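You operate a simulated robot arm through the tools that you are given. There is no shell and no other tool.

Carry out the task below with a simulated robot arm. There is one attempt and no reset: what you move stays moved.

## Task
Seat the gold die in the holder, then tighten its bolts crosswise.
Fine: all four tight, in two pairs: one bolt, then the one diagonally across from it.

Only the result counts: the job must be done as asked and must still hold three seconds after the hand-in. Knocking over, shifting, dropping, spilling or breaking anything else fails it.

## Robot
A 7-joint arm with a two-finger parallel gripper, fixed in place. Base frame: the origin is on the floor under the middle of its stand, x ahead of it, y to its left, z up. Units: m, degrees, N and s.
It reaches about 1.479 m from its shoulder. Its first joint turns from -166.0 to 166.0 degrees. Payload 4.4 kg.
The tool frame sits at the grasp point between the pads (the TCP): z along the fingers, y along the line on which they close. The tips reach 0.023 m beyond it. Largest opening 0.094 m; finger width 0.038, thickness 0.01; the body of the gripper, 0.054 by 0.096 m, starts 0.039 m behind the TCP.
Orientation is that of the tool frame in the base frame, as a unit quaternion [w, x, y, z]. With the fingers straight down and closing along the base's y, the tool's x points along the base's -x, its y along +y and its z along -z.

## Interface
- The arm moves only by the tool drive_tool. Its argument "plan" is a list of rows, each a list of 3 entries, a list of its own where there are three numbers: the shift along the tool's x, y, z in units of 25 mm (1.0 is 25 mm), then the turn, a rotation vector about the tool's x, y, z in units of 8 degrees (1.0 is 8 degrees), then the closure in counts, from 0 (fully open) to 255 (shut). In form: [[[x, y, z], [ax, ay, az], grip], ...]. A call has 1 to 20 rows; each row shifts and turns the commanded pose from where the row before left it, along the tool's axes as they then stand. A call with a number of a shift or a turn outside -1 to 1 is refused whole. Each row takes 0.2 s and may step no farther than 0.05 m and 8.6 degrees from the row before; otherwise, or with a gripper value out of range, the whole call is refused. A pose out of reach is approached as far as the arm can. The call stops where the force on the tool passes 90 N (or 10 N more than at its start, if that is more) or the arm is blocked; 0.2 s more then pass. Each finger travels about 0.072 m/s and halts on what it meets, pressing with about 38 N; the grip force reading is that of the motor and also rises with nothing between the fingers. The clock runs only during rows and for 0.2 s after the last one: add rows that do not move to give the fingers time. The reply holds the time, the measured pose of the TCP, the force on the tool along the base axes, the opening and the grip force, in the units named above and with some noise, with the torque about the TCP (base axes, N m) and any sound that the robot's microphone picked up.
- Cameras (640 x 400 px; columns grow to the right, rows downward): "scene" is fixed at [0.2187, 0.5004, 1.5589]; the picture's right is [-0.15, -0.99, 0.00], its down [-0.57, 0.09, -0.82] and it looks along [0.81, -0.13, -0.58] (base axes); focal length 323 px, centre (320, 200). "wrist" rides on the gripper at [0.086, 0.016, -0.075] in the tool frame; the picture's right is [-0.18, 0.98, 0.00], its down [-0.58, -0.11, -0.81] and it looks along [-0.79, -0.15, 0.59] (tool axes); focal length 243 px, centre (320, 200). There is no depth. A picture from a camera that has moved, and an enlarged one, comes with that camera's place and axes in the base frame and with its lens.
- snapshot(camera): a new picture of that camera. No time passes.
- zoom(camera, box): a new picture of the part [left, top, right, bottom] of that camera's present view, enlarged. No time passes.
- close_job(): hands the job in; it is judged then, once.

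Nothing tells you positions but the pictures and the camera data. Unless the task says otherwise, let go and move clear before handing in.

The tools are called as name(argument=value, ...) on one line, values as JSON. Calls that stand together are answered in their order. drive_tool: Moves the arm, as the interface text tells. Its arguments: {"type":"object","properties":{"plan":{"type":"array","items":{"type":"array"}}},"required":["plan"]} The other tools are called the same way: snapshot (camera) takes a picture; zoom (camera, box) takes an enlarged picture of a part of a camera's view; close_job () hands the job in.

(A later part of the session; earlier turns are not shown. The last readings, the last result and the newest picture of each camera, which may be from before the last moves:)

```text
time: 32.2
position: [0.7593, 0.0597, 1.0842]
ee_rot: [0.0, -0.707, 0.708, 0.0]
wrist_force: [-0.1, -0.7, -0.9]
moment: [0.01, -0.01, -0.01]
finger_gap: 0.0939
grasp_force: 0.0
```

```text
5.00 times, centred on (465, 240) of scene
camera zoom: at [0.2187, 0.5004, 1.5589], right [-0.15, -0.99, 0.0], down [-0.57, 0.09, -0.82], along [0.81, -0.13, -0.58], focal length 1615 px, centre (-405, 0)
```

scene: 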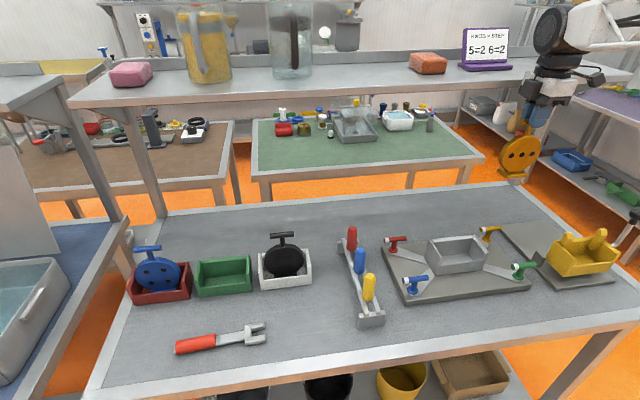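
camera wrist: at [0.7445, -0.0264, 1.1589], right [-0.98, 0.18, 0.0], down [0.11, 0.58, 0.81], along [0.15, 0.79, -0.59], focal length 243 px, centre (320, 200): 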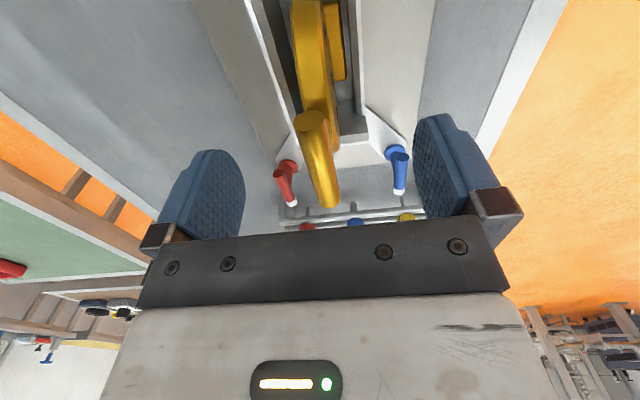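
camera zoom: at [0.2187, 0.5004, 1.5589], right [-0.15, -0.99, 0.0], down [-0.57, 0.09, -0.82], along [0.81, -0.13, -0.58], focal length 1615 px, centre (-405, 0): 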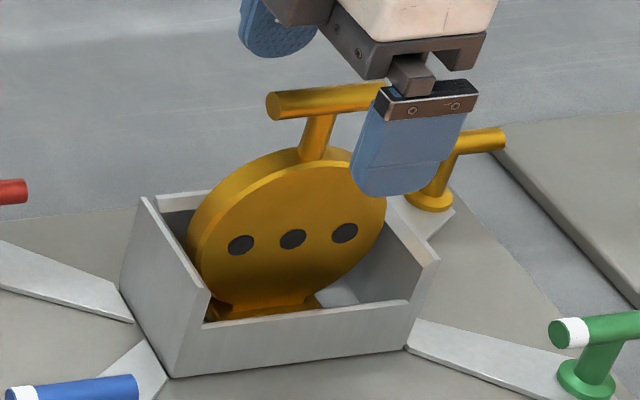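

The die stands upright and centred in the pocket. Next I'm lifting clear and moving over the blue bolt at about (0.689, 0.200); its diagonal partner is the gold one at (0.829, −0.079).

drive_tool(plan=[[[0, 0, -0.5], [0, 0, 0], 0], [[0, 0, -1], [0, 0, 0], 0], [[0, 0, -1], [0, 0, 0], 0], [[0, 0, -0.8], [0, 0, 0], 0], [[-0.8, 0.4, 0], [0, 0, 0], 0], [[-0.96, 0.484, 0], [0, 0, 0], 0], [[-0.96, 0.484, 0], [0, 0, 0], 0], [[-0.96, 0.484, 0], [0, 0, 0], 0], [[-0.96, 0.484, 0], [0, 0, 0], 0], [[-0.96, 0.484, 0], [0, 0, 0], 0], [[0, 0, 0.9], [0, 0, 0], 0], [[0, 0, 0.9], [0, 0, 0], 0], [[0, 0, 0], [0, 0, 0], 0]])

snapshot(camera="wrist")

zoom(camera="scene", box=[360, 180, 540, 310])

```text
time: 35.0
position: [0.6889, 0.2006, 1.1223]
ee_rot: [0.001, -0.707, 0.708, -0.001]
wrist_force: [0.4, 0.0, -0.1]
moment: [-0.04, -0.03, 0.02]
finger_gap: 0.094
grasp_force: 0.0
```

```text
taken
camera wrist: at [0.6739, 0.1139, 1.1968], right [-0.98, 0.18, 0.0], down [0.11, 0.58, 0.81], along [0.15, 0.79, -0.59], focal length 243 px, centre (320, 200)
```

wrist: 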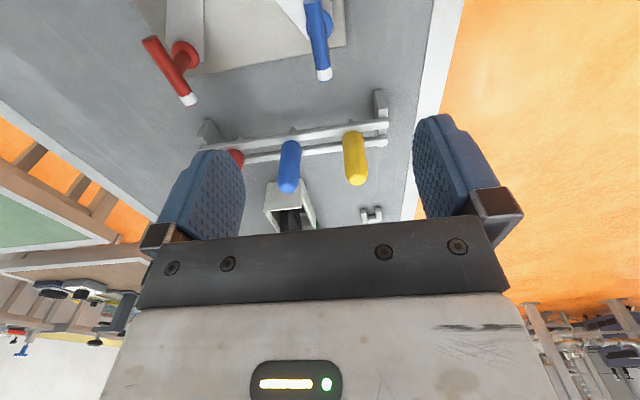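

```text
3.08 times, centred on (450, 245) of scene
camera zoom: at [0.2187, 0.5004, 1.5589], right [-0.15, -0.99, 0.0], down [-0.57, 0.09, -0.82], along [0.81, -0.13, -0.58], focal length 994 px, centre (-80, 62)
```

zoom: 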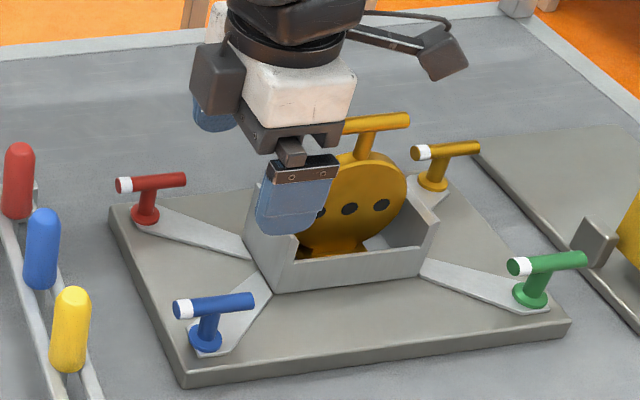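

zoom(camera="wrist", box=[260, 0, 400, 90])

```text
4.44 times, centred on (330, 45) of wrist
camera zoom: at [0.6739, 0.1139, 1.1968], right [-0.98, 0.18, 0.0], down [0.11, 0.58, 0.81], along [0.15, 0.79, -0.59], focal length 1078 px, centre (276, 889)
```

zoom: 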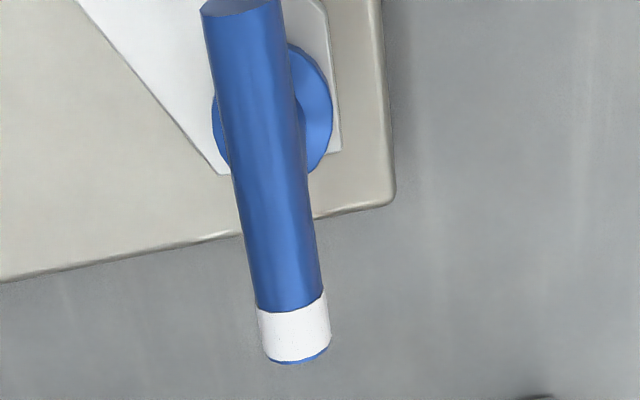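

The blue bar runs along y, centred at (0.690, 0.1995), z≈0.971. I'm descending around it and gripping it.

drive_tool(plan=[[[0.04, -0.04, 0.9], [0, 0, 0], 0], [[0, 0, 1], [0, 0, 0], 0], [[0, 0, 1], [0, 0, 0], 0], [[0, 0, 1], [0, 0, 0], 0], [[0, 0, 1], [0, 0, 0], 0], [[0, 0, 0.6], [0, 0, 0], 0], [[0, 0, 0.35], [0, 0, 0], 0], [[0, 0, 0], [0, 0, 0], 0]])

snapshot(camera="wrist")

zoom(camera="scene", box=[340, 180, 540, 320])

```text
time: 36.8
position: [0.6892, 0.1974, 0.9753]
ee_rot: [0.0, 0.708, -0.706, 0.0]
wrist_force: [0.6, 0.3, 0.5]
moment: [-0.01, -0.02, -0.01]
finger_gap: 0.0939
grasp_force: 0.1
```

```text
taken
camera wrist: at [0.6741, 0.1112, 1.0502], right [-0.98, 0.18, 0.0], down [0.11, 0.58, 0.81], along [0.15, 0.79, -0.59], focal length 243 px, centre (320, 200)
```

wrist: 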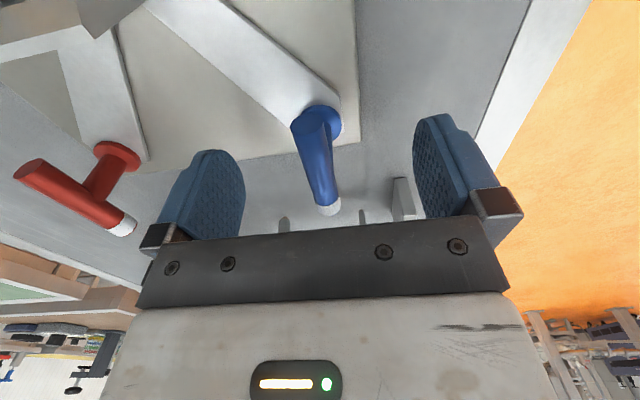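

```text
2.86 times, centred on (440, 250) of scene
camera zoom: at [0.2187, 0.5004, 1.5589], right [-0.15, -0.99, 0.0], down [-0.57, 0.09, -0.82], along [0.81, -0.13, -0.58], focal length 923 px, centre (-23, 57)
```

zoom: 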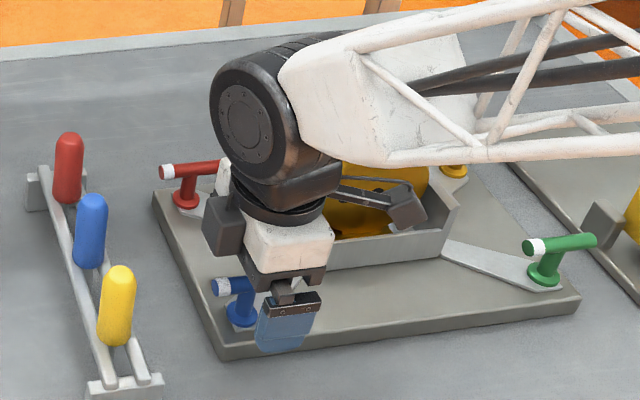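

drive_tool(plan=[[[-0.05, -0.04, 0], [0, 0, 0], 0], [[0, 0, 0], [0, 0, 0], 255], [[0, 0, 0], [0, 0, 0], 255], [[0, 0, 0], [0, 0, 0], 255], [[0, 0, 0], [0, 0, 0], 255], [[0, 0, 0], [0, 0, 0], 255], [[0, 0, 0], [0, 0, 0], 255]])

snapshot(camera="wrist")

```text
time: 38.4
position: [0.689, 0.199, 0.9757]
ee_rot: [0.0, -0.707, 0.707, -0.001]
wrist_force: [-35.7, 0.6, 9.8]
moment: [-0.18, 0.48, -0.01]
finger_gap: 0.0138
grasp_force: 44.8
```

```text
taken
camera wrist: at [0.6747, 0.1124, 1.0505], right [-0.98, 0.18, 0.0], down [0.11, 0.58, 0.81], along [0.15, 0.79, -0.59], focal length 243 px, centre (320, 200)
```

wrist: 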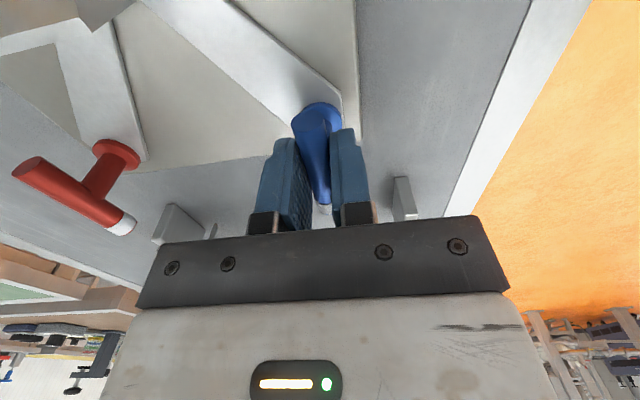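

The bolt is gripped, but a 36 N side force shows I'm about a millimetre too far forward. I'm easing back to relieve it.

drive_tool(plan=[[[0, 0.04, 0], [0, 0, 0], 255], [[0, 0, 0], [0, 0, 0], 255]])

```text
time: 39.0
position: [0.691, 0.1978, 0.9757]
ee_rot: [0.0, -0.707, 0.707, 0.0]
wrist_force: [-13.9, -14.6, -1.5]
moment: [-0.04, 0.12, 0.02]
finger_gap: 0.0136
grasp_force: 45.1
```

drive_tool(plan=[[[0.02, 0.025, 0], [0, 0, 0], 255], [[0, 0, 0], [0, 0, 0], 255]])

```text
time: 39.6
position: [0.6895, 0.198, 0.9753]
ee_rot: [0.0, -0.707, 0.707, 0.0]
wrist_force: [15.1, -2.5, -17.6]
moment: [-1.04, -0.26, 0.0]
finger_gap: 0.014
grasp_force: 45.4
```

Forces are now small. I'm turning clockwise (seen from above) by 16° to feel the resistance.

drive_tool(plan=[[[0, 0, 0], [0, 0, 0.5], 255], [[0, 0, 0], [0, 0, 0.5], 255], [[0, 0, 0], [0, 0, 0.5], 255], [[0, 0, 0], [0, 0, 0.5], 255], [[0, 0, 0], [0, 0, 0], 255]])

snapshot(camera="wrist")

```text
time: 40.8
position: [0.6904, 0.1993, 0.9758]
ee_rot: [0.0, -0.602, 0.799, 0.0]
wrist_force: [10.8, -13.6, -11.8]
moment: [-0.33, -0.15, -0.05]
finger_gap: 0.014
grasp_force: 45.7
```

```text
taken
camera wrist: at [0.651, 0.1203, 1.0505], right [-0.89, 0.45, 0.0], down [0.27, 0.53, 0.81], along [0.36, 0.72, -0.59], focal length 243 px, centre (320, 200)
```

wrist: 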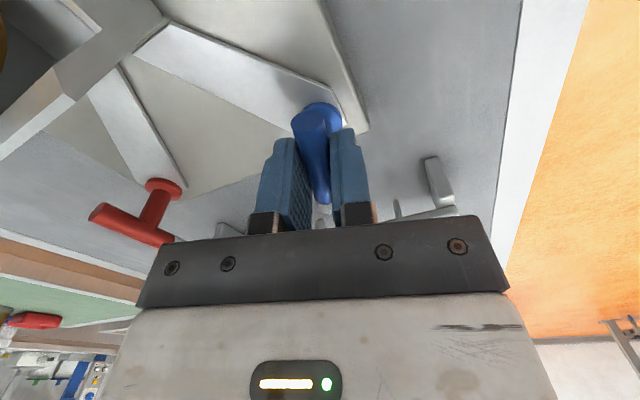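

The bolt turns freely with almost no torque so far. I'm continuing clockwise in steps while watching the torque.

drive_tool(plan=[[[0, 0, 0], [0, 0, 0.5], 255], [[0, 0, 0], [0, 0, 0.5], 255], [[0, 0, 0], [0, 0, 0.5], 255], [[0, 0, 0], [0, 0, 0.5], 255], [[0, 0, 0], [0, 0, 0.5], 255], [[0, 0, 0], [0, 0, 0.5], 255], [[0, 0, 0], [0, 0, 0], 255]])

```text
time: 42.4
position: [0.69, 0.199, 0.9756]
ee_rot: [0.0, -0.423, 0.906, 0.0]
wrist_force: [0.4, 9.5, -9.1]
moment: [0.73, -0.48, 0.02]
finger_gap: 0.0137
grasp_force: 45.2
```

drive_tool(plan=[[[0, 0, 0], [0, 0, 0.5], 255], [[0, 0, 0], [0, 0, 0.5], 255], [[0, 0, 0], [0, 0, 0.5], 255], [[0, 0, 0], [0, 0, 0.5], 255], [[0, 0, 0], [0, 0, 0.5], 255], [[0, 0, 0], [0, 0, 0.5], 255], [[0, 0, 0], [0, 0, 0], 255]])

snapshot(camera="wrist")

zoom(camera="scene", box=[340, 180, 540, 320])

```text
time: 44.0
position: [0.6893, 0.1993, 0.9754]
ee_rot: [0.0, -0.225, 0.974, 0.001]
wrist_force: [-54.5, 29.6, 15.6]
moment: [0.41, 0.77, 0.06]
finger_gap: 0.0138
grasp_force: 45.5
```

```text
taken
camera wrist: at [0.605, 0.1762, 1.0506], right [-0.27, 0.96, 0.0], down [0.57, 0.16, 0.81], along [0.78, 0.21, -0.59], focal length 243 px, centre (320, 200)
```

wrist: 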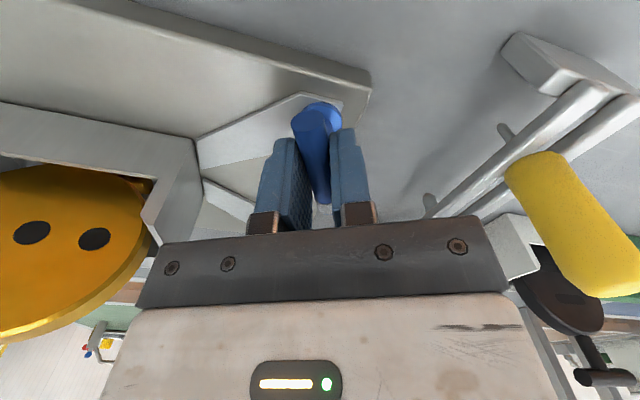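

```text
2.86 times, centred on (440, 250) of scene
camera zoom: at [0.2187, 0.5004, 1.5589], right [-0.15, -0.99, 0.0], down [-0.57, 0.09, -0.82], along [0.81, -0.13, -0.58], focal length 923 px, centre (-23, 57)
```

zoom: 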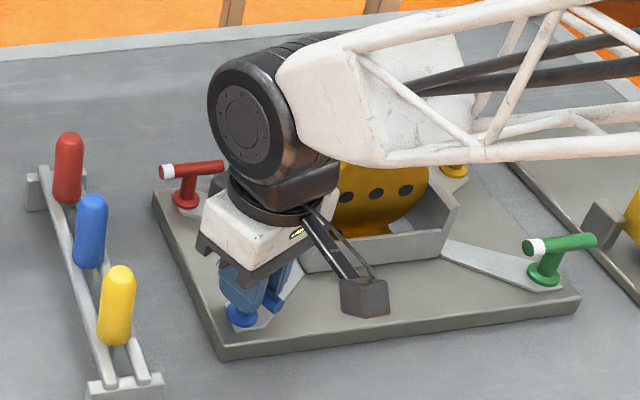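

64° turned, with still no tightening torque, but side force has built up because my turning centre is about a millimetre off the bolt axis. I'm relieving that, then continuing.

drive_tool(plan=[[[0.03, 0.046, 0], [0, 0, 0], 255], [[0, 0, 0], [0, 0, 0], 255]])

```text
time: 44.6
position: [0.6883, 0.1997, 0.9757]
ee_rot: [0.0, -0.225, 0.974, 0.001]
wrist_force: [-24.0, 20.9, 2.1]
moment: [-0.14, 1.19, 0.03]
finger_gap: 0.0138
grasp_force: 45.2
```

drive_tool(plan=[[[0.018, 0.045, 0], [0, 0, 0], 255], [[0, 0, 0], [0, 0, 0.5], 255], [[0, 0, 0], [0, 0, 0.5], 255], [[0, 0, 0], [0, 0, 0.5], 255], [[0, 0, 0], [0, 0, 0.5], 255], [[0, 0, 0], [0, 0, 0], 255]])

```text
time: 46.0
position: [0.6876, 0.2004, 0.9758]
ee_rot: [0.0, -0.086, 0.996, 0.0]
wrist_force: [38.1, -25.5, -21.0]
moment: [-0.27, -0.5, -0.05]
finger_gap: 0.0137
grasp_force: 45.5
```

80° turned. I'm correcting the sideways offset slightly and carrying on.

drive_tool(plan=[[[-0.035, -0.035, 0], [0, 0, 0], 255], [[0, 0, 0], [0, 0, 0.5], 255], [[0, 0, 0], [0, 0, 0.5], 255], [[0, 0, 0], [0, 0, 0.5], 255], [[0, 0, 0], [0, 0, 0.5], 255], [[0, 0, 0], [0, 0, 0], 255]])

snapshot(camera="wrist")

zoom(camera="scene", box=[340, 180, 540, 320])

```text
time: 47.4
position: [0.6875, 0.1995, 0.9761]
ee_rot: [0.0, 0.053, 0.999, 0.0]
wrist_force: [-8.9, 11.8, 1.0]
moment: [0.29, 1.51, 0.0]
finger_gap: 0.0139
grasp_force: 45.5
```

```text
taken
camera wrist: at [0.6051, 0.2254, 1.0507], right [0.29, 0.96, 0.0], down [0.57, -0.17, 0.81], along [0.77, -0.23, -0.59], focal length 243 px, centre (320, 200)
```

wrist: 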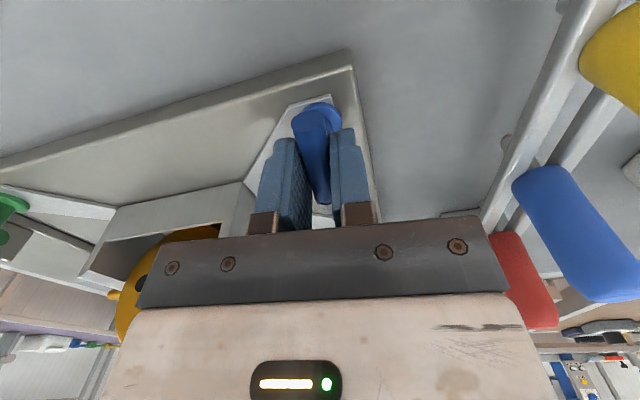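

```text
2.86 times, centred on (440, 250) of scene
camera zoom: at [0.2187, 0.5004, 1.5589], right [-0.15, -0.99, 0.0], down [-0.57, 0.09, -0.82], along [0.81, -0.13, -0.58], focal length 923 px, centre (-23, 57)
```

zoom: 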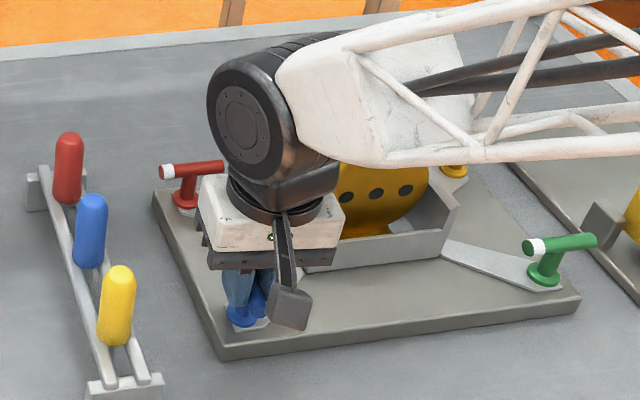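

96° turned, the white end now points away, and there is still no stop. I'm turning a little further in small steps, keeping the camera housing clear of the rack handles.

drive_tool(plan=[[[0, 0, 0], [0, 0, 0.5], 255], [[0, 0, 0], [0, 0, 0.5], 255], [[0, 0, 0], [0, 0, 0.5], 255], [[0, 0, 0], [0, 0, 0], 255]])

```text
time: 48.4
position: [0.6892, 0.1999, 0.9756]
ee_rot: [0.0, 0.156, 0.988, 0.001]
wrist_force: [-17.4, 53.6, -10.5]
moment: [0.54, -0.25, 0.08]
finger_gap: 0.0142
grasp_force: 45.5
```

drive_tool(plan=[[[0.035, 0.05, 0], [0, 0, 0], 255], [[0, 0, 0], [0, 0, 0.4], 255], [[0, 0, 0], [0, 0, 0.4], 255], [[0, 0, 0], [0, 0, 0], 255]])

zoom(camera="scene", box=[340, 200, 480, 320])

snapshot(camera="wrist")

```text
time: 49.4
position: [0.6875, 0.2001, 0.9765]
ee_rot: [0.001, 0.212, 0.977, 0.0]
wrist_force: [-25.4, 27.7, 0.3]
moment: [0.56, 0.8, -0.01]
finger_gap: 0.0138
grasp_force: 44.7
```

```text
3.33 times, centred on (410, 260) of scene
camera zoom: at [0.2187, 0.5004, 1.5589], right [-0.15, -0.99, 0.0], down [-0.57, 0.09, -0.82], along [0.81, -0.13, -0.58], focal length 1076 px, centre (20, 0)
```

zoom: 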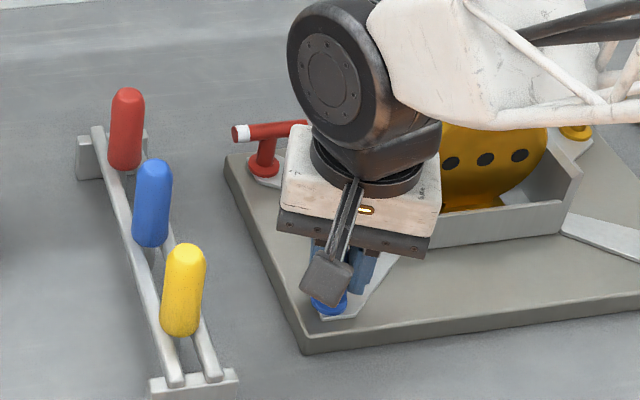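

```text
taken
camera wrist: at [0.6175, 0.2512, 1.0507], right [0.57, 0.82, 0.0], down [0.48, -0.34, 0.81], along [0.66, -0.46, -0.59], focal length 243 px, centre (320, 200)
```

wrist: 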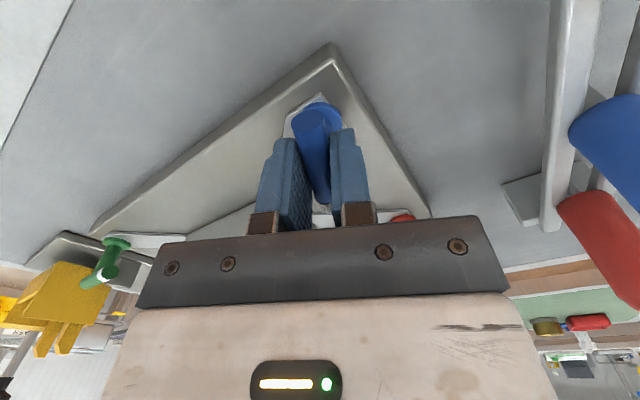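

114° turned with no resistance yet. Two more small steps, then I'll judge whether a regrasp is needed.

drive_tool(plan=[[[0.03, 0.03, 0], [0, 0, 0.4], 255], [[0, 0, 0], [0, 0, 0.5], 255], [[0, 0, 0], [0, 0, 0.5], 255], [[0, 0, 0], [0, 0, 0.5], 255], [[0, 0, 0], [0, 0, 0], 255]])

snapshot(camera="wrist")

```text
time: 50.6
position: [0.688, 0.2013, 0.9756]
ee_rot: [0.0, 0.34, 0.941, 0.0]
wrist_force: [23.1, -32.0, -5.3]
moment: [-0.58, -0.29, -0.02]
finger_gap: 0.014
grasp_force: 44.9
```

```text
taken
camera wrist: at [0.633, 0.269, 1.0508], right [0.77, 0.64, 0.0], down [0.38, -0.46, 0.81], along [0.52, -0.62, -0.59], focal length 243 px, centre (320, 200)
```

wrist: 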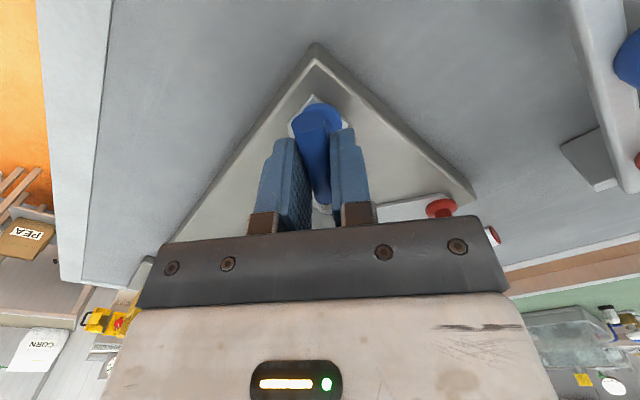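

130° turned and still free, so the bolt needs more than one stroke. I'm releasing, lifting, and swinging the gripper back half a turn to regrasp the bar.

drive_tool(plan=[[[-0.05, -0.016, 0], [0, 0, 0], 255], [[0, 0, 0], [0, 0, 0], 0], [[0, 0, 0], [0, 0, 0], 0], [[0, 0, 0], [0, 0, 0], 0], [[0, 0, -0.8], [0, 0, 0], 0], [[0, 0, -1], [0, 0, 0], 0], [[0, 0, -1], [0, 0, 0], 0], [[0, 0, -0.8], [0, 0, 0], 0], [[0, 0, 0], [0, 0, 0], 0]])

snapshot(camera="wrist")

zoom(camera="scene", box=[340, 200, 480, 320])

```text
time: 52.6
position: [0.6889, 0.2002, 1.0646]
ee_rot: [0.0, 0.339, 0.941, 0.0]
wrist_force: [0.5, -0.6, 0.6]
moment: [0.02, 0.01, -0.01]
finger_gap: 0.0939
grasp_force: 0.1
```

```text
taken
camera wrist: at [0.633, 0.2687, 1.1396], right [0.77, 0.64, 0.0], down [0.38, -0.45, 0.81], along [0.52, -0.62, -0.59], focal length 243 px, centre (320, 200)
```

wrist: 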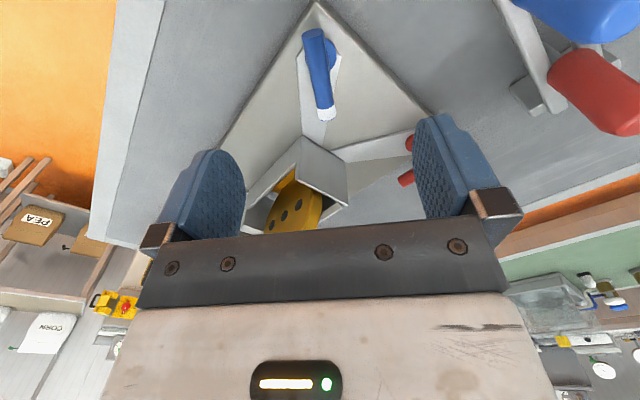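

```text
3.33 times, centred on (410, 260) of scene
camera zoom: at [0.2187, 0.5004, 1.5589], right [-0.15, -0.99, 0.0], down [-0.57, 0.09, -0.82], along [0.81, -0.13, -0.58], focal length 1076 px, centre (20, 0)
```

zoom: 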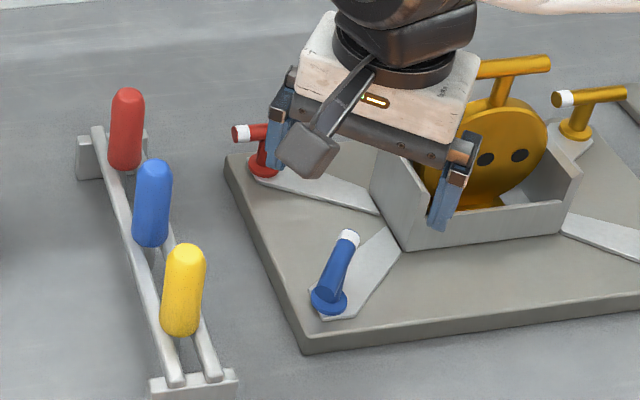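

The bar has turned about 130° and stays where I left it, with the white end now pointing toward the pocket. I'm rotating the empty gripper back in free air for a new stroke.

drive_tool(plan=[[[0, 0, 0], [0, 0, -1], 0], [[0, 0, 0], [0, 0, -1], 0], [[0, 0, 0], [0, 0, -1], 0], [[0, 0, 0], [0, 0, -1], 0], [[0, 0, 0], [0, 0, -1], 0], [[0, 0, 0], [0, 0, -1], 0], [[0, 0, 0], [0, 0, -1], 0], [[0, 0, 0], [0, 0, -1], 0], [[0, 0, 0], [0, 0, -1], 0], [[0, 0, 0], [0, 0, -1], 0], [[0, 0, 0], [0, 0, -1], 0], [[0, 0, 0], [0, 0, -1], 0], [[0, 0, 0], [0, 0, -1], 0], [[0, 0, 0], [0, 0, -1], 0], [[0, 0, 0], [0, 0, -1], 0], [[0, 0, 0], [0, 0, -1], 0], [[0, 0, 0], [0, 0, -1], 0], [[0, 0, 0], [0, 0, -1], 0], [[0, 0, 0], [0, 0, -1], 0], [[0, 0, 0], [0, 0, 0], 0]])

```text
time: 56.8
position: [0.6889, 0.2019, 1.066]
ee_rot: [-0.001, 0.832, -0.555, 0.001]
wrist_force: [0.2, 0.6, 0.4]
moment: [-0.01, 0.02, 0.02]
finger_gap: 0.0938
grasp_force: 0.1
```

drive_tool(plan=[[[0, 0, 0], [0, 0, -1], 0], [[0, 0, 0], [0, 0, -1], 0], [[0, 0, 0], [0, 0, -1], 0], [[0, 0, 0], [0, 0, -0.5], 0], [[0, 0, 0], [0, 0, 0], 0]])

snapshot(camera="wrist")

zoom(camera="scene", box=[340, 180, 540, 320])

```text
time: 58.0
position: [0.6883, 0.2015, 1.0649]
ee_rot: [0.0, 0.941, -0.338, 0.0]
wrist_force: [0.0, -0.1, 0.0]
moment: [-0.03, 0.03, -0.01]
finger_gap: 0.0936
grasp_force: 0.1
```

```text
taken
camera wrist: at [0.7458, 0.1336, 1.1401], right [-0.77, -0.64, 0.0], down [-0.38, 0.45, 0.81], along [-0.52, 0.62, -0.59], focal length 243 px, centre (320, 200)
```

wrist: 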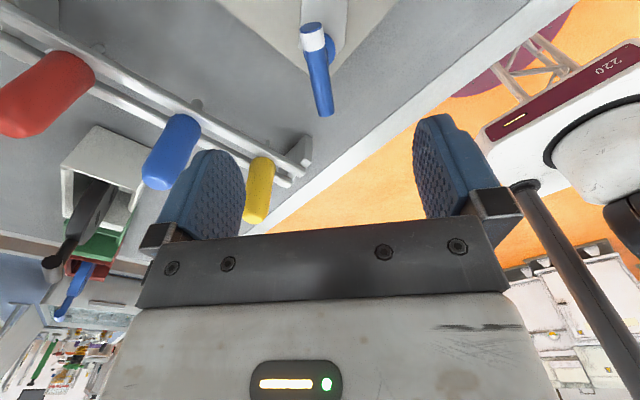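

```text
2.86 times, centred on (440, 250) of scene
camera zoom: at [0.2187, 0.5004, 1.5589], right [-0.15, -0.99, 0.0], down [-0.57, 0.09, -0.82], along [0.81, -0.13, -0.58], focal length 923 px, centre (-23, 57)
```

zoom: 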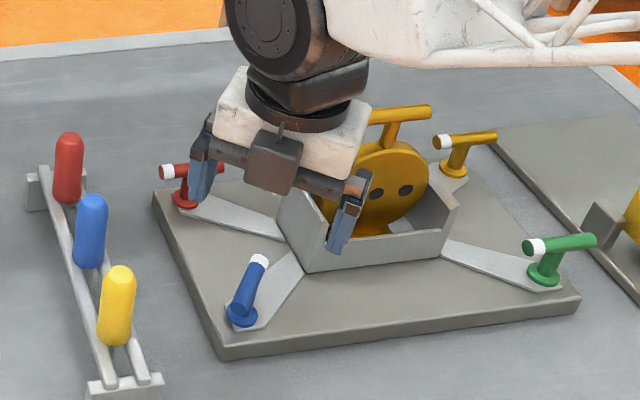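

The gripper reached the new angle and the bar lines up between the fingers again. The camera housing should keep about 1 cm from the die handle, so I'm descending and regripping.

drive_tool(plan=[[[0.05, 0.03, 0.5], [0, 0, 0], 0], [[0, 0, 1], [0, 0, 0], 0], [[0, 0, 1], [0, 0, 0], 0], [[0, 0, 0.7], [0, 0, 0], 0], [[0, 0, 0.35], [0, 0, 0], 0], [[0, 0, 0], [0, 0, 0], 0]])

zoom(camera="scene", box=[380, 180, 520, 310])

snapshot(camera="wrist")

```text
time: 59.4
position: [0.688, 0.2005, 0.9761]
ee_rot: [0.0, 0.941, -0.338, 0.0]
wrist_force: [0.6, 0.9, 0.9]
moment: [0.01, 0.01, 0.01]
finger_gap: 0.094
grasp_force: 0.1
```

```text
3.08 times, centred on (450, 245) of scene
camera zoom: at [0.2187, 0.5004, 1.5589], right [-0.15, -0.99, 0.0], down [-0.57, 0.09, -0.82], along [0.81, -0.13, -0.58], focal length 994 px, centre (-80, 62)
```

zoom: 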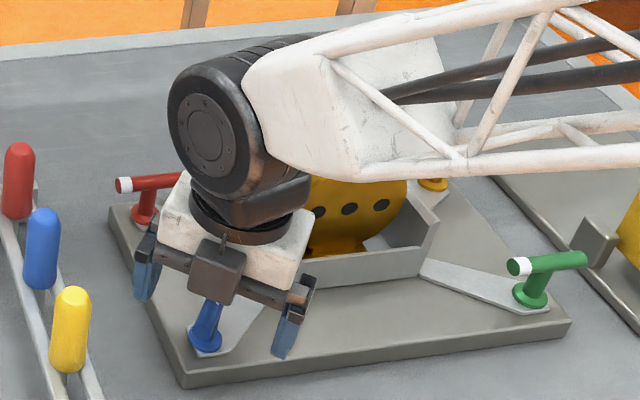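

```text
taken
camera wrist: at [0.7455, 0.1324, 1.0505], right [-0.77, -0.64, 0.0], down [-0.38, 0.45, 0.81], along [-0.52, 0.62, -0.59], focal length 243 px, centre (320, 200)
```

wrist: 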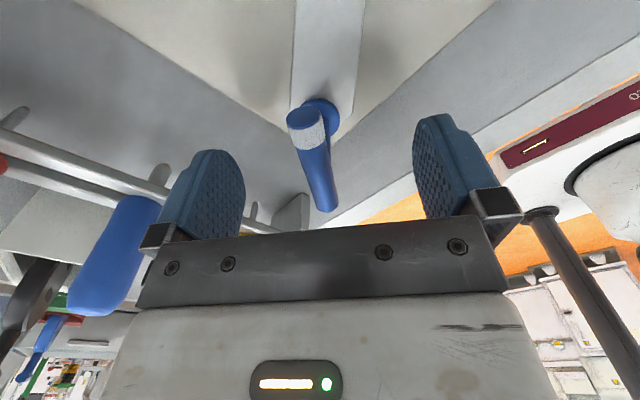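

drive_tool(plan=[[[0, 0, 0], [0, 0, 0], 255], [[0, 0, 0], [0, 0, 0], 255], [[0, 0, 0], [0, 0, 0], 255], [[0, 0, 0], [0, 0, 0], 255], [[0, 0, 0], [0, 0, 0], 255], [[0, 0, 0], [0, 0, 0], 255]])

```text
time: 60.8
position: [0.6884, 0.1997, 0.9765]
ee_rot: [-0.001, 0.941, -0.339, 0.0]
wrist_force: [32.7, 35.8, -13.4]
moment: [0.27, -0.69, 0.06]
finger_gap: 0.0138
grasp_force: 44.8
```

The grip is set with a sideways preload; I'm shifting about 1.7 mm to relieve it, then turning on.

drive_tool(plan=[[[0, -0.065, 0], [0, 0, 0], 255], [[0, 0, 0], [0, 0, 0.5], 255], [[0, 0, 0], [0, 0, 0.5], 255], [[0, 0, 0], [0, 0, 0.5], 255], [[0, 0, 0], [0, 0, 0], 255]])

```text
time: 62.0
position: [0.6899, 0.2009, 0.9756]
ee_rot: [0.0, 0.9, -0.435, 0.001]
wrist_force: [-16.6, 12.0, 10.4]
moment: [0.22, 0.27, -0.09]
finger_gap: 0.0138
grasp_force: 45.0
```

drive_tool(plan=[[[0, 0, 0], [0, 0, 0.5], 255], [[0, 0, 0], [0, 0, 0.5], 255], [[0, 0, 0], [0, 0, 0.5], 255], [[0, 0, 0], [0, 0, 0], 255]])

```text
time: 63.0
position: [0.69, 0.201, 0.9751]
ee_rot: [0.001, 0.85, -0.527, 0.0]
wrist_force: [-5.1, 8.5, -10.1]
moment: [0.63, 0.25, -0.05]
finger_gap: 0.0142
grasp_force: 44.9
```

drive_tool(plan=[[[0, 0, 0], [0, 0, 0.5], 255], [[0, 0, 0], [0, 0, 0.5], 255], [[0, 0, 0], [0, 0, 0.5], 255], [[0, 0, 0], [0, 0, 0.5], 255], [[0, 0, 0], [0, 0, 0], 255]])

snapshot(camera="wrist")

```text
time: 64.2
position: [0.6891, 0.2013, 0.9748]
ee_rot: [0.001, 0.768, -0.64, 0.0]
wrist_force: [11.3, 14.2, -37.0]
moment: [0.2, -0.14, 0.04]
finger_gap: 0.014
grasp_force: 45.1
```

```text
taken
camera wrist: at [0.6903, 0.1133, 1.0507], right [-1.0, 0.0, 0.0], down [0.0, 0.59, 0.81], along [0.0, 0.81, -0.59], focal length 243 px, centre (320, 200)
```

wrist: 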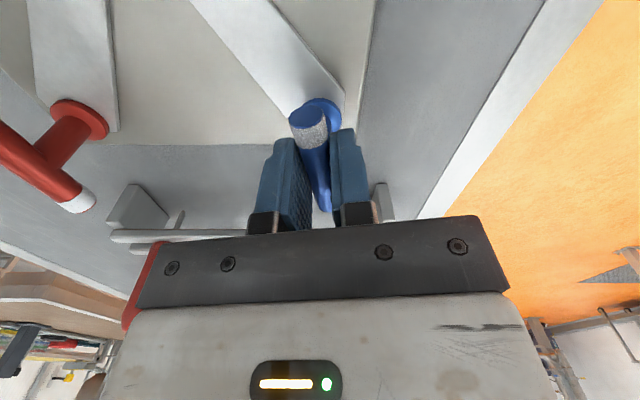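

About 170° so far with no stop yet. I'm continuing with a small downward relief.

drive_tool(plan=[[[0, 0, 0.03], [0, 0, 0.5], 255], [[0, 0, 0], [0, 0, 0.5], 255], [[0, 0, 0], [0, 0, 0.5], 255], [[0, 0, 0], [0, 0, 0.5], 255], [[0, 0, 0], [0, 0, 0], 255]])

```text
time: 65.4
position: [0.6896, 0.2022, 0.9776]
ee_rot: [-0.001, -0.672, 0.741, 0.0]
wrist_force: [-9.5, -10.3, -15.2]
moment: [-0.63, 0.06, 1.69]
finger_gap: 0.0175
grasp_force: 45.0
```

The torque has jumped to 1.7 N·m and the pads are being wedged open, so the bolt has come up against something. I'm looking before doing more.

zoom(camera="wrist", box=[240, 80, 400, 230])

zoom(camera="scene", box=[380, 200, 480, 310])

```text
2.67 times, centred on (320, 155) of wrist
camera zoom: at [0.6662, 0.1169, 1.0515], right [-0.96, 0.28, 0.0], down [0.17, 0.57, 0.81], along [0.23, 0.77, -0.59], focal length 647 px, centre (320, 320)
```

zoom: 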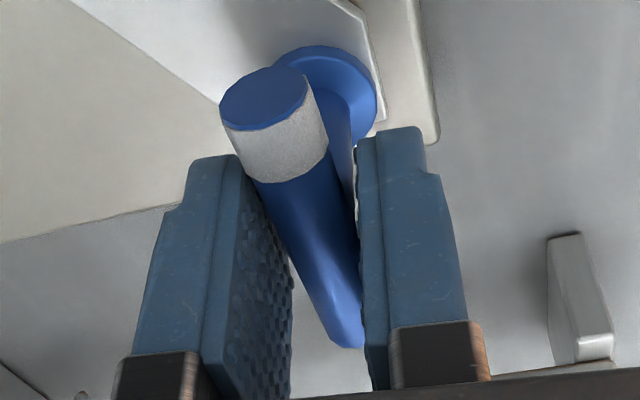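

```text
3.64 times, centred on (430, 255) of scene
camera zoom: at [0.2187, 0.5004, 1.5589], right [-0.15, -0.99, 0.0], down [-0.57, 0.09, -0.82], along [0.81, -0.13, -0.58], focal length 1174 px, centre (-80, 0)
```

zoom: 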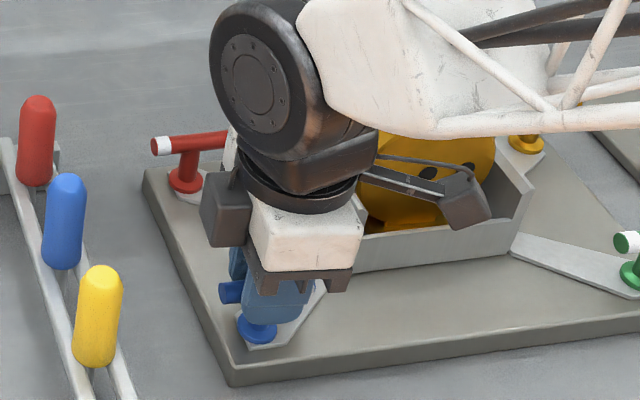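

The bar now slips in the pads, consistent with a hard stop at about a half turn. I'll push a touch more and hold, to confirm that it is solid.

drive_tool(plan=[[[0, 0, 0], [0, 0, 0.4], 255], [[0, 0, 0], [0, 0, 0], 255], [[0, 0, 0], [0, 0, 0], 255]])

zoom(camera="wrist", box=[240, 80, 400, 230])

```text
time: 66.2
position: [0.6892, 0.2007, 0.977]
ee_rot: [0.0, -0.65, 0.76, -0.001]
wrist_force: [-24.5, -6.9, 2.1]
moment: [-0.12, 0.23, 1.78]
finger_gap: 0.0195
grasp_force: 44.9
```

```text
2.67 times, centred on (320, 155) of wrist
camera zoom: at [0.6616, 0.1188, 1.0515], right [-0.94, 0.33, 0.0], down [0.2, 0.56, 0.81], along [0.27, 0.76, -0.59], focal length 647 px, centre (320, 320)
```

zoom: 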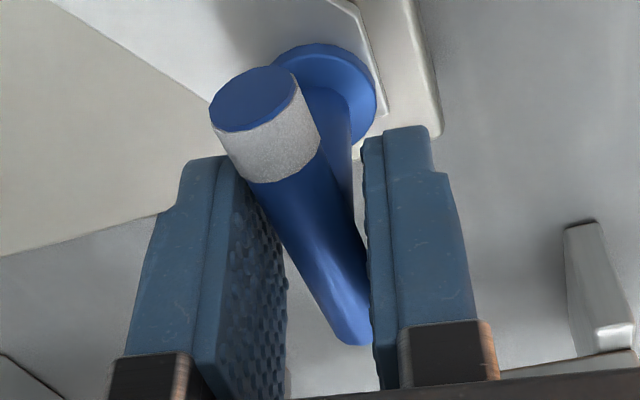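

The bar stayed put while the gripper wedged further and torque held at 1.8 N·m, so it is a hard stop at about 180° and blue is tight. I'm releasing and lifting to check.

drive_tool(plan=[[[0, 0, 0], [0, 0, 0], 0], [[0, 0, 0], [0, 0, 0], 0], [[0, 0, 0], [0, 0, 0], 0], [[0, 0, 0], [0, 0, 0], 0], [[0, 0, -0.8], [0, 0, 0], 0], [[0, 0, -1], [0, 0, 0], 0], [[0, 0, -1], [0, 0, 0], 0], [[0, 0, -1], [0, 0, 0], 0], [[0, 0, -1], [0, 0, 0], 0], [[0, 0, -1], [0, 0, 0], 0], [[0, 0, -1], [0, 0, 0], 0], [[0, 0, -0.4], [0, 0, 0], 0], [[0, 0, 0], [0, 0, 0], 0]])

snapshot(camera="wrist")

zoom(camera="scene", box=[370, 200, 550, 310])

```text
time: 69.0
position: [0.6913, 0.2012, 1.1578]
ee_rot: [0.0, -0.651, 0.759, 0.0]
wrist_force: [0.7, 0.3, -0.4]
moment: [-0.03, 0.02, -0.03]
finger_gap: 0.0939
grasp_force: 0.1
```

```text
taken
camera wrist: at [0.6617, 0.1173, 1.232], right [-0.94, 0.33, 0.0], down [0.2, 0.56, 0.81], along [0.27, 0.76, -0.59], focal length 243 px, centre (320, 200)
```

wrist: 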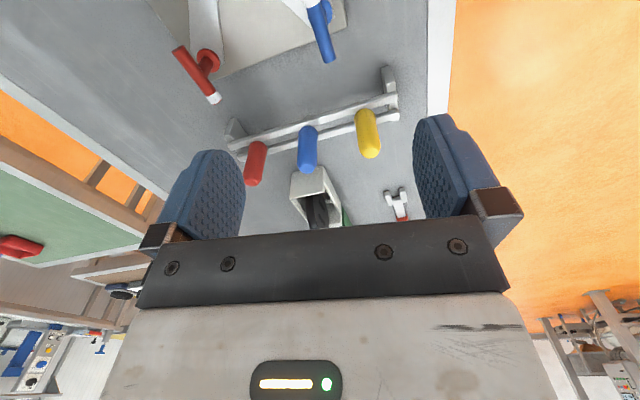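

```text
3.56 times, centred on (460, 255) of scene
camera zoom: at [0.2187, 0.5004, 1.5589], right [-0.15, -0.99, 0.0], down [-0.57, 0.09, -0.82], along [0.81, -0.13, -0.58], focal length 1148 px, centre (-178, 4)
```

zoom: 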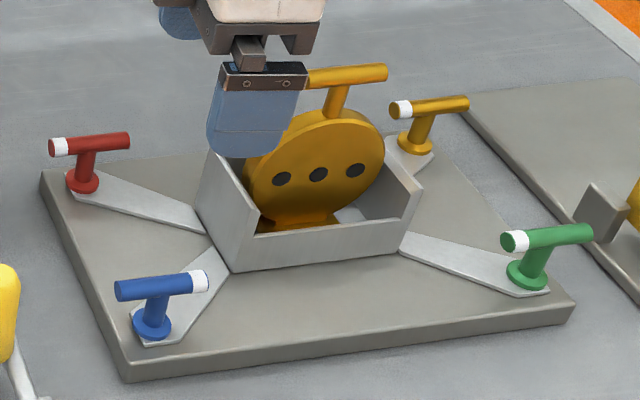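

Blue's white end has swung exactly half a turn, so a tight bolt is 180° clockwise. I'm crossing high over the die to its diagonal partner, the gold bolt.

drive_tool(plan=[[[0, 0, -0.5], [0, 0, -0.6], 0], [[0, 0, 0], [0, 0, -0.51], 0], [[0.933, -0.46, 0], [0, 0, 0], 0], [[0.933, -0.46, 0], [0, 0, 0], 0], [[0.933, -0.46, 0], [0, 0, 0], 0], [[0.933, -0.46, 0], [0, 0, 0], 0], [[0.933, -0.46, 0], [0, 0, 0], 0], [[0.933, -0.46, 0], [0, 0, 0], 0], [[0.933, -0.46, 0], [0, 0, 0], 0], [[0.933, -0.46, 0], [0, 0, 0], 0], [[0.933, -0.46, 0], [0, 0, 0], 0], [[0.933, -0.46, 0], [0, 0, 0], 0], [[0.933, -0.46, 0], [0, 0, 0], 0], [[0.933, -0.46, 0], [0, 0, 0], 0], [[0, 0, 0], [0, 0, 0], 0]])

snapshot(camera="wrist")

snapshot(camera="scene")

zoom(camera="wrist", box=[260, 0, 400, 90])

```text
time: 72.2
position: [0.8302, -0.0795, 1.1697]
ee_rot: [0.0, 0.708, -0.706, 0.0]
wrist_force: [-0.4, -0.3, 0.0]
moment: [0.0, 0.02, -0.02]
finger_gap: 0.0941
grasp_force: 0.1
```

```text
taken
camera wrist: at [0.8145, -0.1664, 1.2433], right [-0.98, 0.18, 0.0], down [0.11, 0.58, 0.81], along [0.15, 0.79, -0.59], focal length 243 px, centre (320, 200)
```

wrist: 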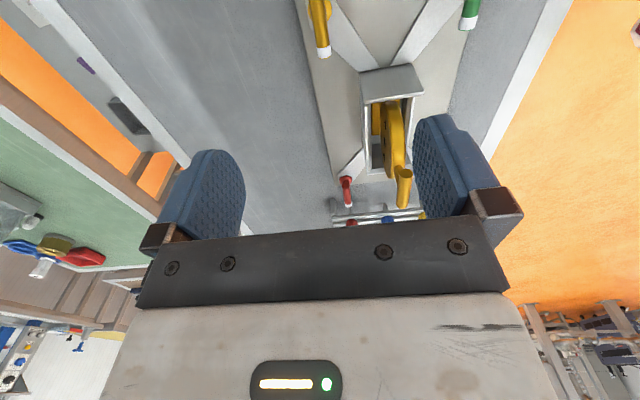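

```text
taken
```

scene: 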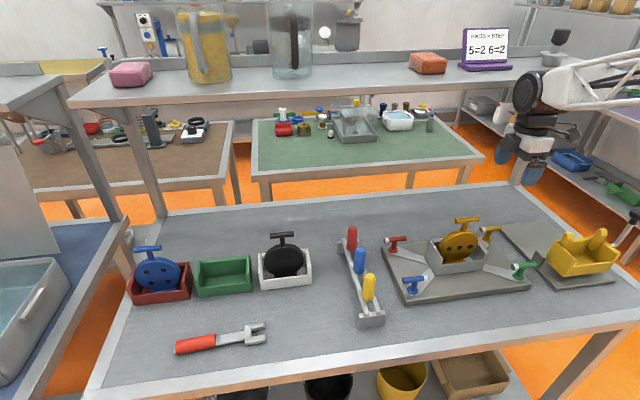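

```text
4.44 times, centred on (330, 45) of wrist
camera zoom: at [0.8145, -0.1664, 1.2433], right [-0.98, 0.18, 0.0], down [0.11, 0.58, 0.81], along [0.15, 0.79, -0.59], focal length 1078 px, centre (276, 889)
```

zoom: 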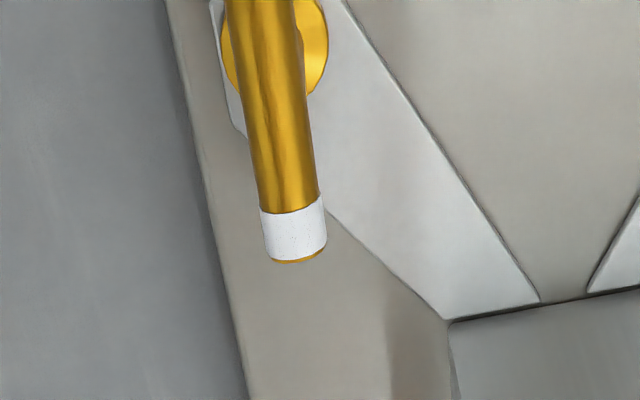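

The gold bolt's bar is centred at about (0.830, −0.080), right under the gripper. I'm descending and gripping.

drive_tool(plan=[[[0, 0, 0.8], [0, 0, 0], 0], [[0, 0, 1], [0, 0, 0], 0], [[0, 0, 1], [0, 0, 0], 0], [[0, 0, 1], [0, 0, 0], 0], [[0, 0, 1], [0, 0, 0], 0], [[0, 0, 1], [0, 0, 0], 0], [[0, 0, 1], [0, 0, 0], 0], [[0, 0, 0.6], [0, 0, 0], 0], [[0, 0, 0.35], [0, 0, 0], 0], [[0, 0, 0], [0, 0, 0], 0]])

snapshot(camera="wrist")

zoom(camera="scene", box=[420, 170, 620, 300])

```text
time: 74.4
position: [0.8286, -0.0799, 0.9734]
ee_rot: [0.0, 0.708, -0.706, 0.0]
wrist_force: [-0.3, 0.3, 0.1]
moment: [0.02, -0.01, 0.01]
finger_gap: 0.094
grasp_force: 0.1
```

```text
taken
camera wrist: at [0.8136, -0.1651, 1.0487], right [-0.98, 0.18, 0.0], down [0.11, 0.58, 0.81], along [0.15, 0.79, -0.59], focal length 243 px, centre (320, 200)
```

wrist: 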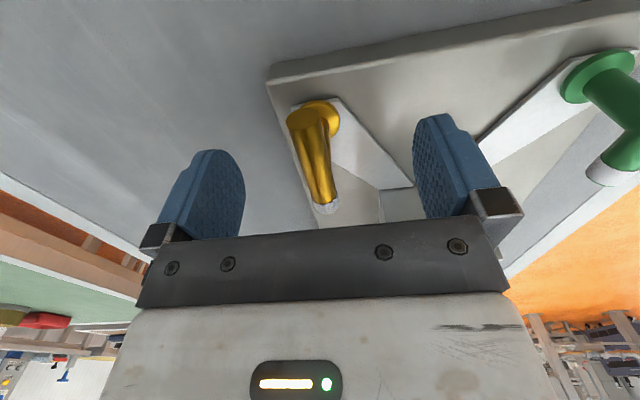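

```text
3.08 times, centred on (520, 235) of scene
camera zoom: at [0.2187, 0.5004, 1.5589], right [-0.15, -0.99, 0.0], down [-0.57, 0.09, -0.82], along [0.81, -0.13, -0.58], focal length 994 px, centre (-295, 92)
```

zoom: 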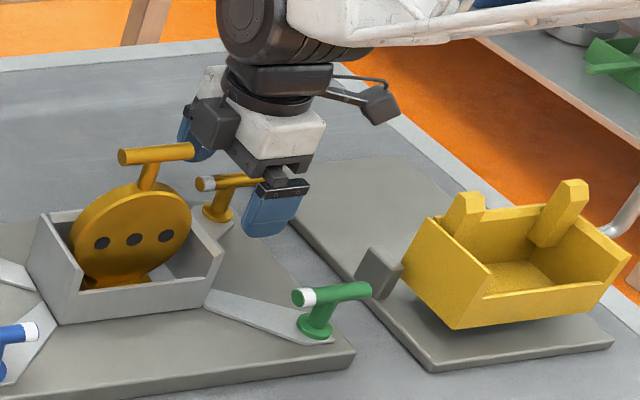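

drive_tool(plan=[[[0, 0, -0.08], [0, 0, 0], 255], [[0, 0, 0], [0, 0, 0], 255], [[0, 0, 0], [0, 0, 0], 255], [[0, 0, 0], [0, 0, 0], 255], [[0, 0, 0], [0, 0, 0], 255], [[0, 0, 0], [0, 0, 0], 255]])

```text
time: 75.8
position: [0.8296, -0.0796, 0.975]
ee_rot: [0.0, 0.708, -0.707, 0.0]
wrist_force: [47.1, -1.7, -13.2]
moment: [0.02, -0.61, -0.3]
finger_gap: 0.0138
grasp_force: 45.1
```

Gripped; the side force says the bolt is about 1.5 mm further forward. I'm relieving that and starting the clockwise stroke.

drive_tool(plan=[[[0, -0.065, 0], [0, 0, 0], 255], [[0, 0, 0], [0, 0, 0], 255], [[0, 0, 0], [0, 0, 0.5], 255], [[0, 0, 0], [0, 0, 0.5], 255], [[0, 0, 0], [0, 0, 0.5], 255], [[0, 0, 0], [0, 0, 0.5], 255], [[0, 0, 0], [0, 0, 0], 255]])

```text
time: 77.4
position: [0.8313, -0.0788, 0.976]
ee_rot: [0.0, -0.603, 0.798, 0.0]
wrist_force: [8.7, -24.9, -20.1]
moment: [-0.59, -0.15, 0.0]
finger_gap: 0.0139
grasp_force: 44.1
```

drive_tool(plan=[[[0.03, -0.01, 0], [0, 0, 0.5], 255], [[0, 0, 0], [0, 0, 0.5], 255], [[0, 0, 0], [0, 0, 0.5], 255], [[0, 0, 0], [0, 0, 0.5], 255], [[0, 0, 0], [0, 0, 0.5], 255], [[0, 0, 0], [0, 0, 0.5], 255], [[0, 0, 0], [0, 0, 0], 255]])

```text
time: 79.0
position: [0.8306, -0.0789, 0.9776]
ee_rot: [0.0, -0.424, 0.906, 0.0]
wrist_force: [20.0, 21.4, -25.8]
moment: [0.31, -0.31, -0.03]
finger_gap: 0.0141
grasp_force: 44.8
```

drive_tool(plan=[[[-0.03, 0, 0.03], [0, 0, 0.5], 255], [[0, 0, 0], [0, 0, 0.5], 255], [[0, 0, 0], [0, 0, 0.5], 255], [[0, 0, 0], [0, 0, 0.5], 255], [[0, 0, 0], [0, 0, 0.5], 255], [[0, 0, 0], [0, 0, 0.5], 255], [[0, 0, 0], [0, 0, 0], 255]])

zoom(camera="scene", box=[420, 170, 620, 300])

```text
time: 80.6
position: [0.8308, -0.0798, 0.9763]
ee_rot: [0.0, -0.225, 0.974, 0.0]
wrist_force: [-7.0, -16.5, -5.0]
moment: [-0.77, 1.32, 0.03]
finger_gap: 0.0141
grasp_force: 44.6
```

```text
3.08 times, centred on (520, 235) of scene
camera zoom: at [0.2187, 0.5004, 1.5589], right [-0.15, -0.99, 0.0], down [-0.57, 0.09, -0.82], along [0.81, -0.13, -0.58], focal length 994 px, centre (-295, 92)
```

zoom: 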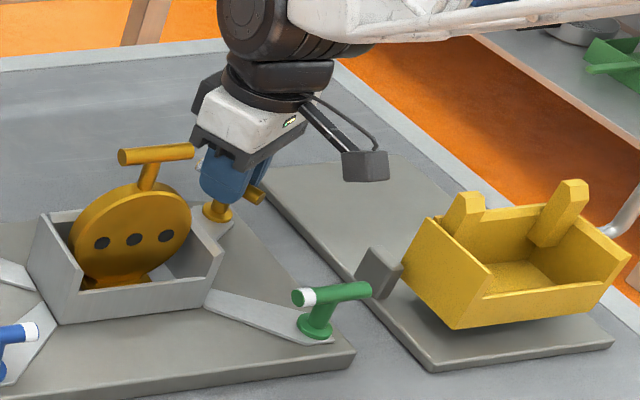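

Gold has turned about 64° and is moving freely, with low forces. I'm continuing the stroke.

drive_tool(plan=[[[0, 0, 0], [0, 0, 0.5], 255], [[0, 0, 0], [0, 0, 0.5], 255], [[0, 0, 0], [0, 0, 0.5], 255], [[0, 0, 0], [0, 0, 0.5], 255], [[0, 0, 0], [0, 0, 0.5], 255], [[0, 0, 0], [0, 0, 0.5], 255], [[0, 0, 0], [0, 0, 0], 255]])

```text
time: 82.2
position: [0.8311, -0.0797, 0.9761]
ee_rot: [0.001, -0.017, 1.0, 0.001]
wrist_force: [8.6, -69.5, 1.5]
moment: [-0.9, -0.86, 0.02]
finger_gap: 0.014
grasp_force: 44.3
```

drive_tool(plan=[[[0, -0.07, 0], [0, 0, 0], 255], [[0, 0, 0], [0, 0, 0], 255]])

```text
time: 82.8
position: [0.8304, -0.079, 0.977]
ee_rot: [-0.001, -0.019, 1.0, 0.0]
wrist_force: [1.9, -38.3, 9.0]
moment: [-0.52, -0.81, 0.01]
finger_gap: 0.0138
grasp_force: 45.1
```

drive_tool(plan=[[[0, -0.06, 0], [0, 0, 0.4], 255], [[0, 0, 0], [0, 0, 0.5], 255], [[0, 0, 0], [0, 0, 0.5], 255], [[0, 0, 0], [0, 0, 0.5], 255], [[0, 0, 0], [0, 0, 0], 255]])

```text
time: 84.0
position: [0.8312, -0.0802, 0.9761]
ee_rot: [0.0, 0.114, 0.993, 0.0]
wrist_force: [-2.6, 56.3, 18.6]
moment: [1.12, 1.04, -0.07]
finger_gap: 0.0137
grasp_force: 44.9
```

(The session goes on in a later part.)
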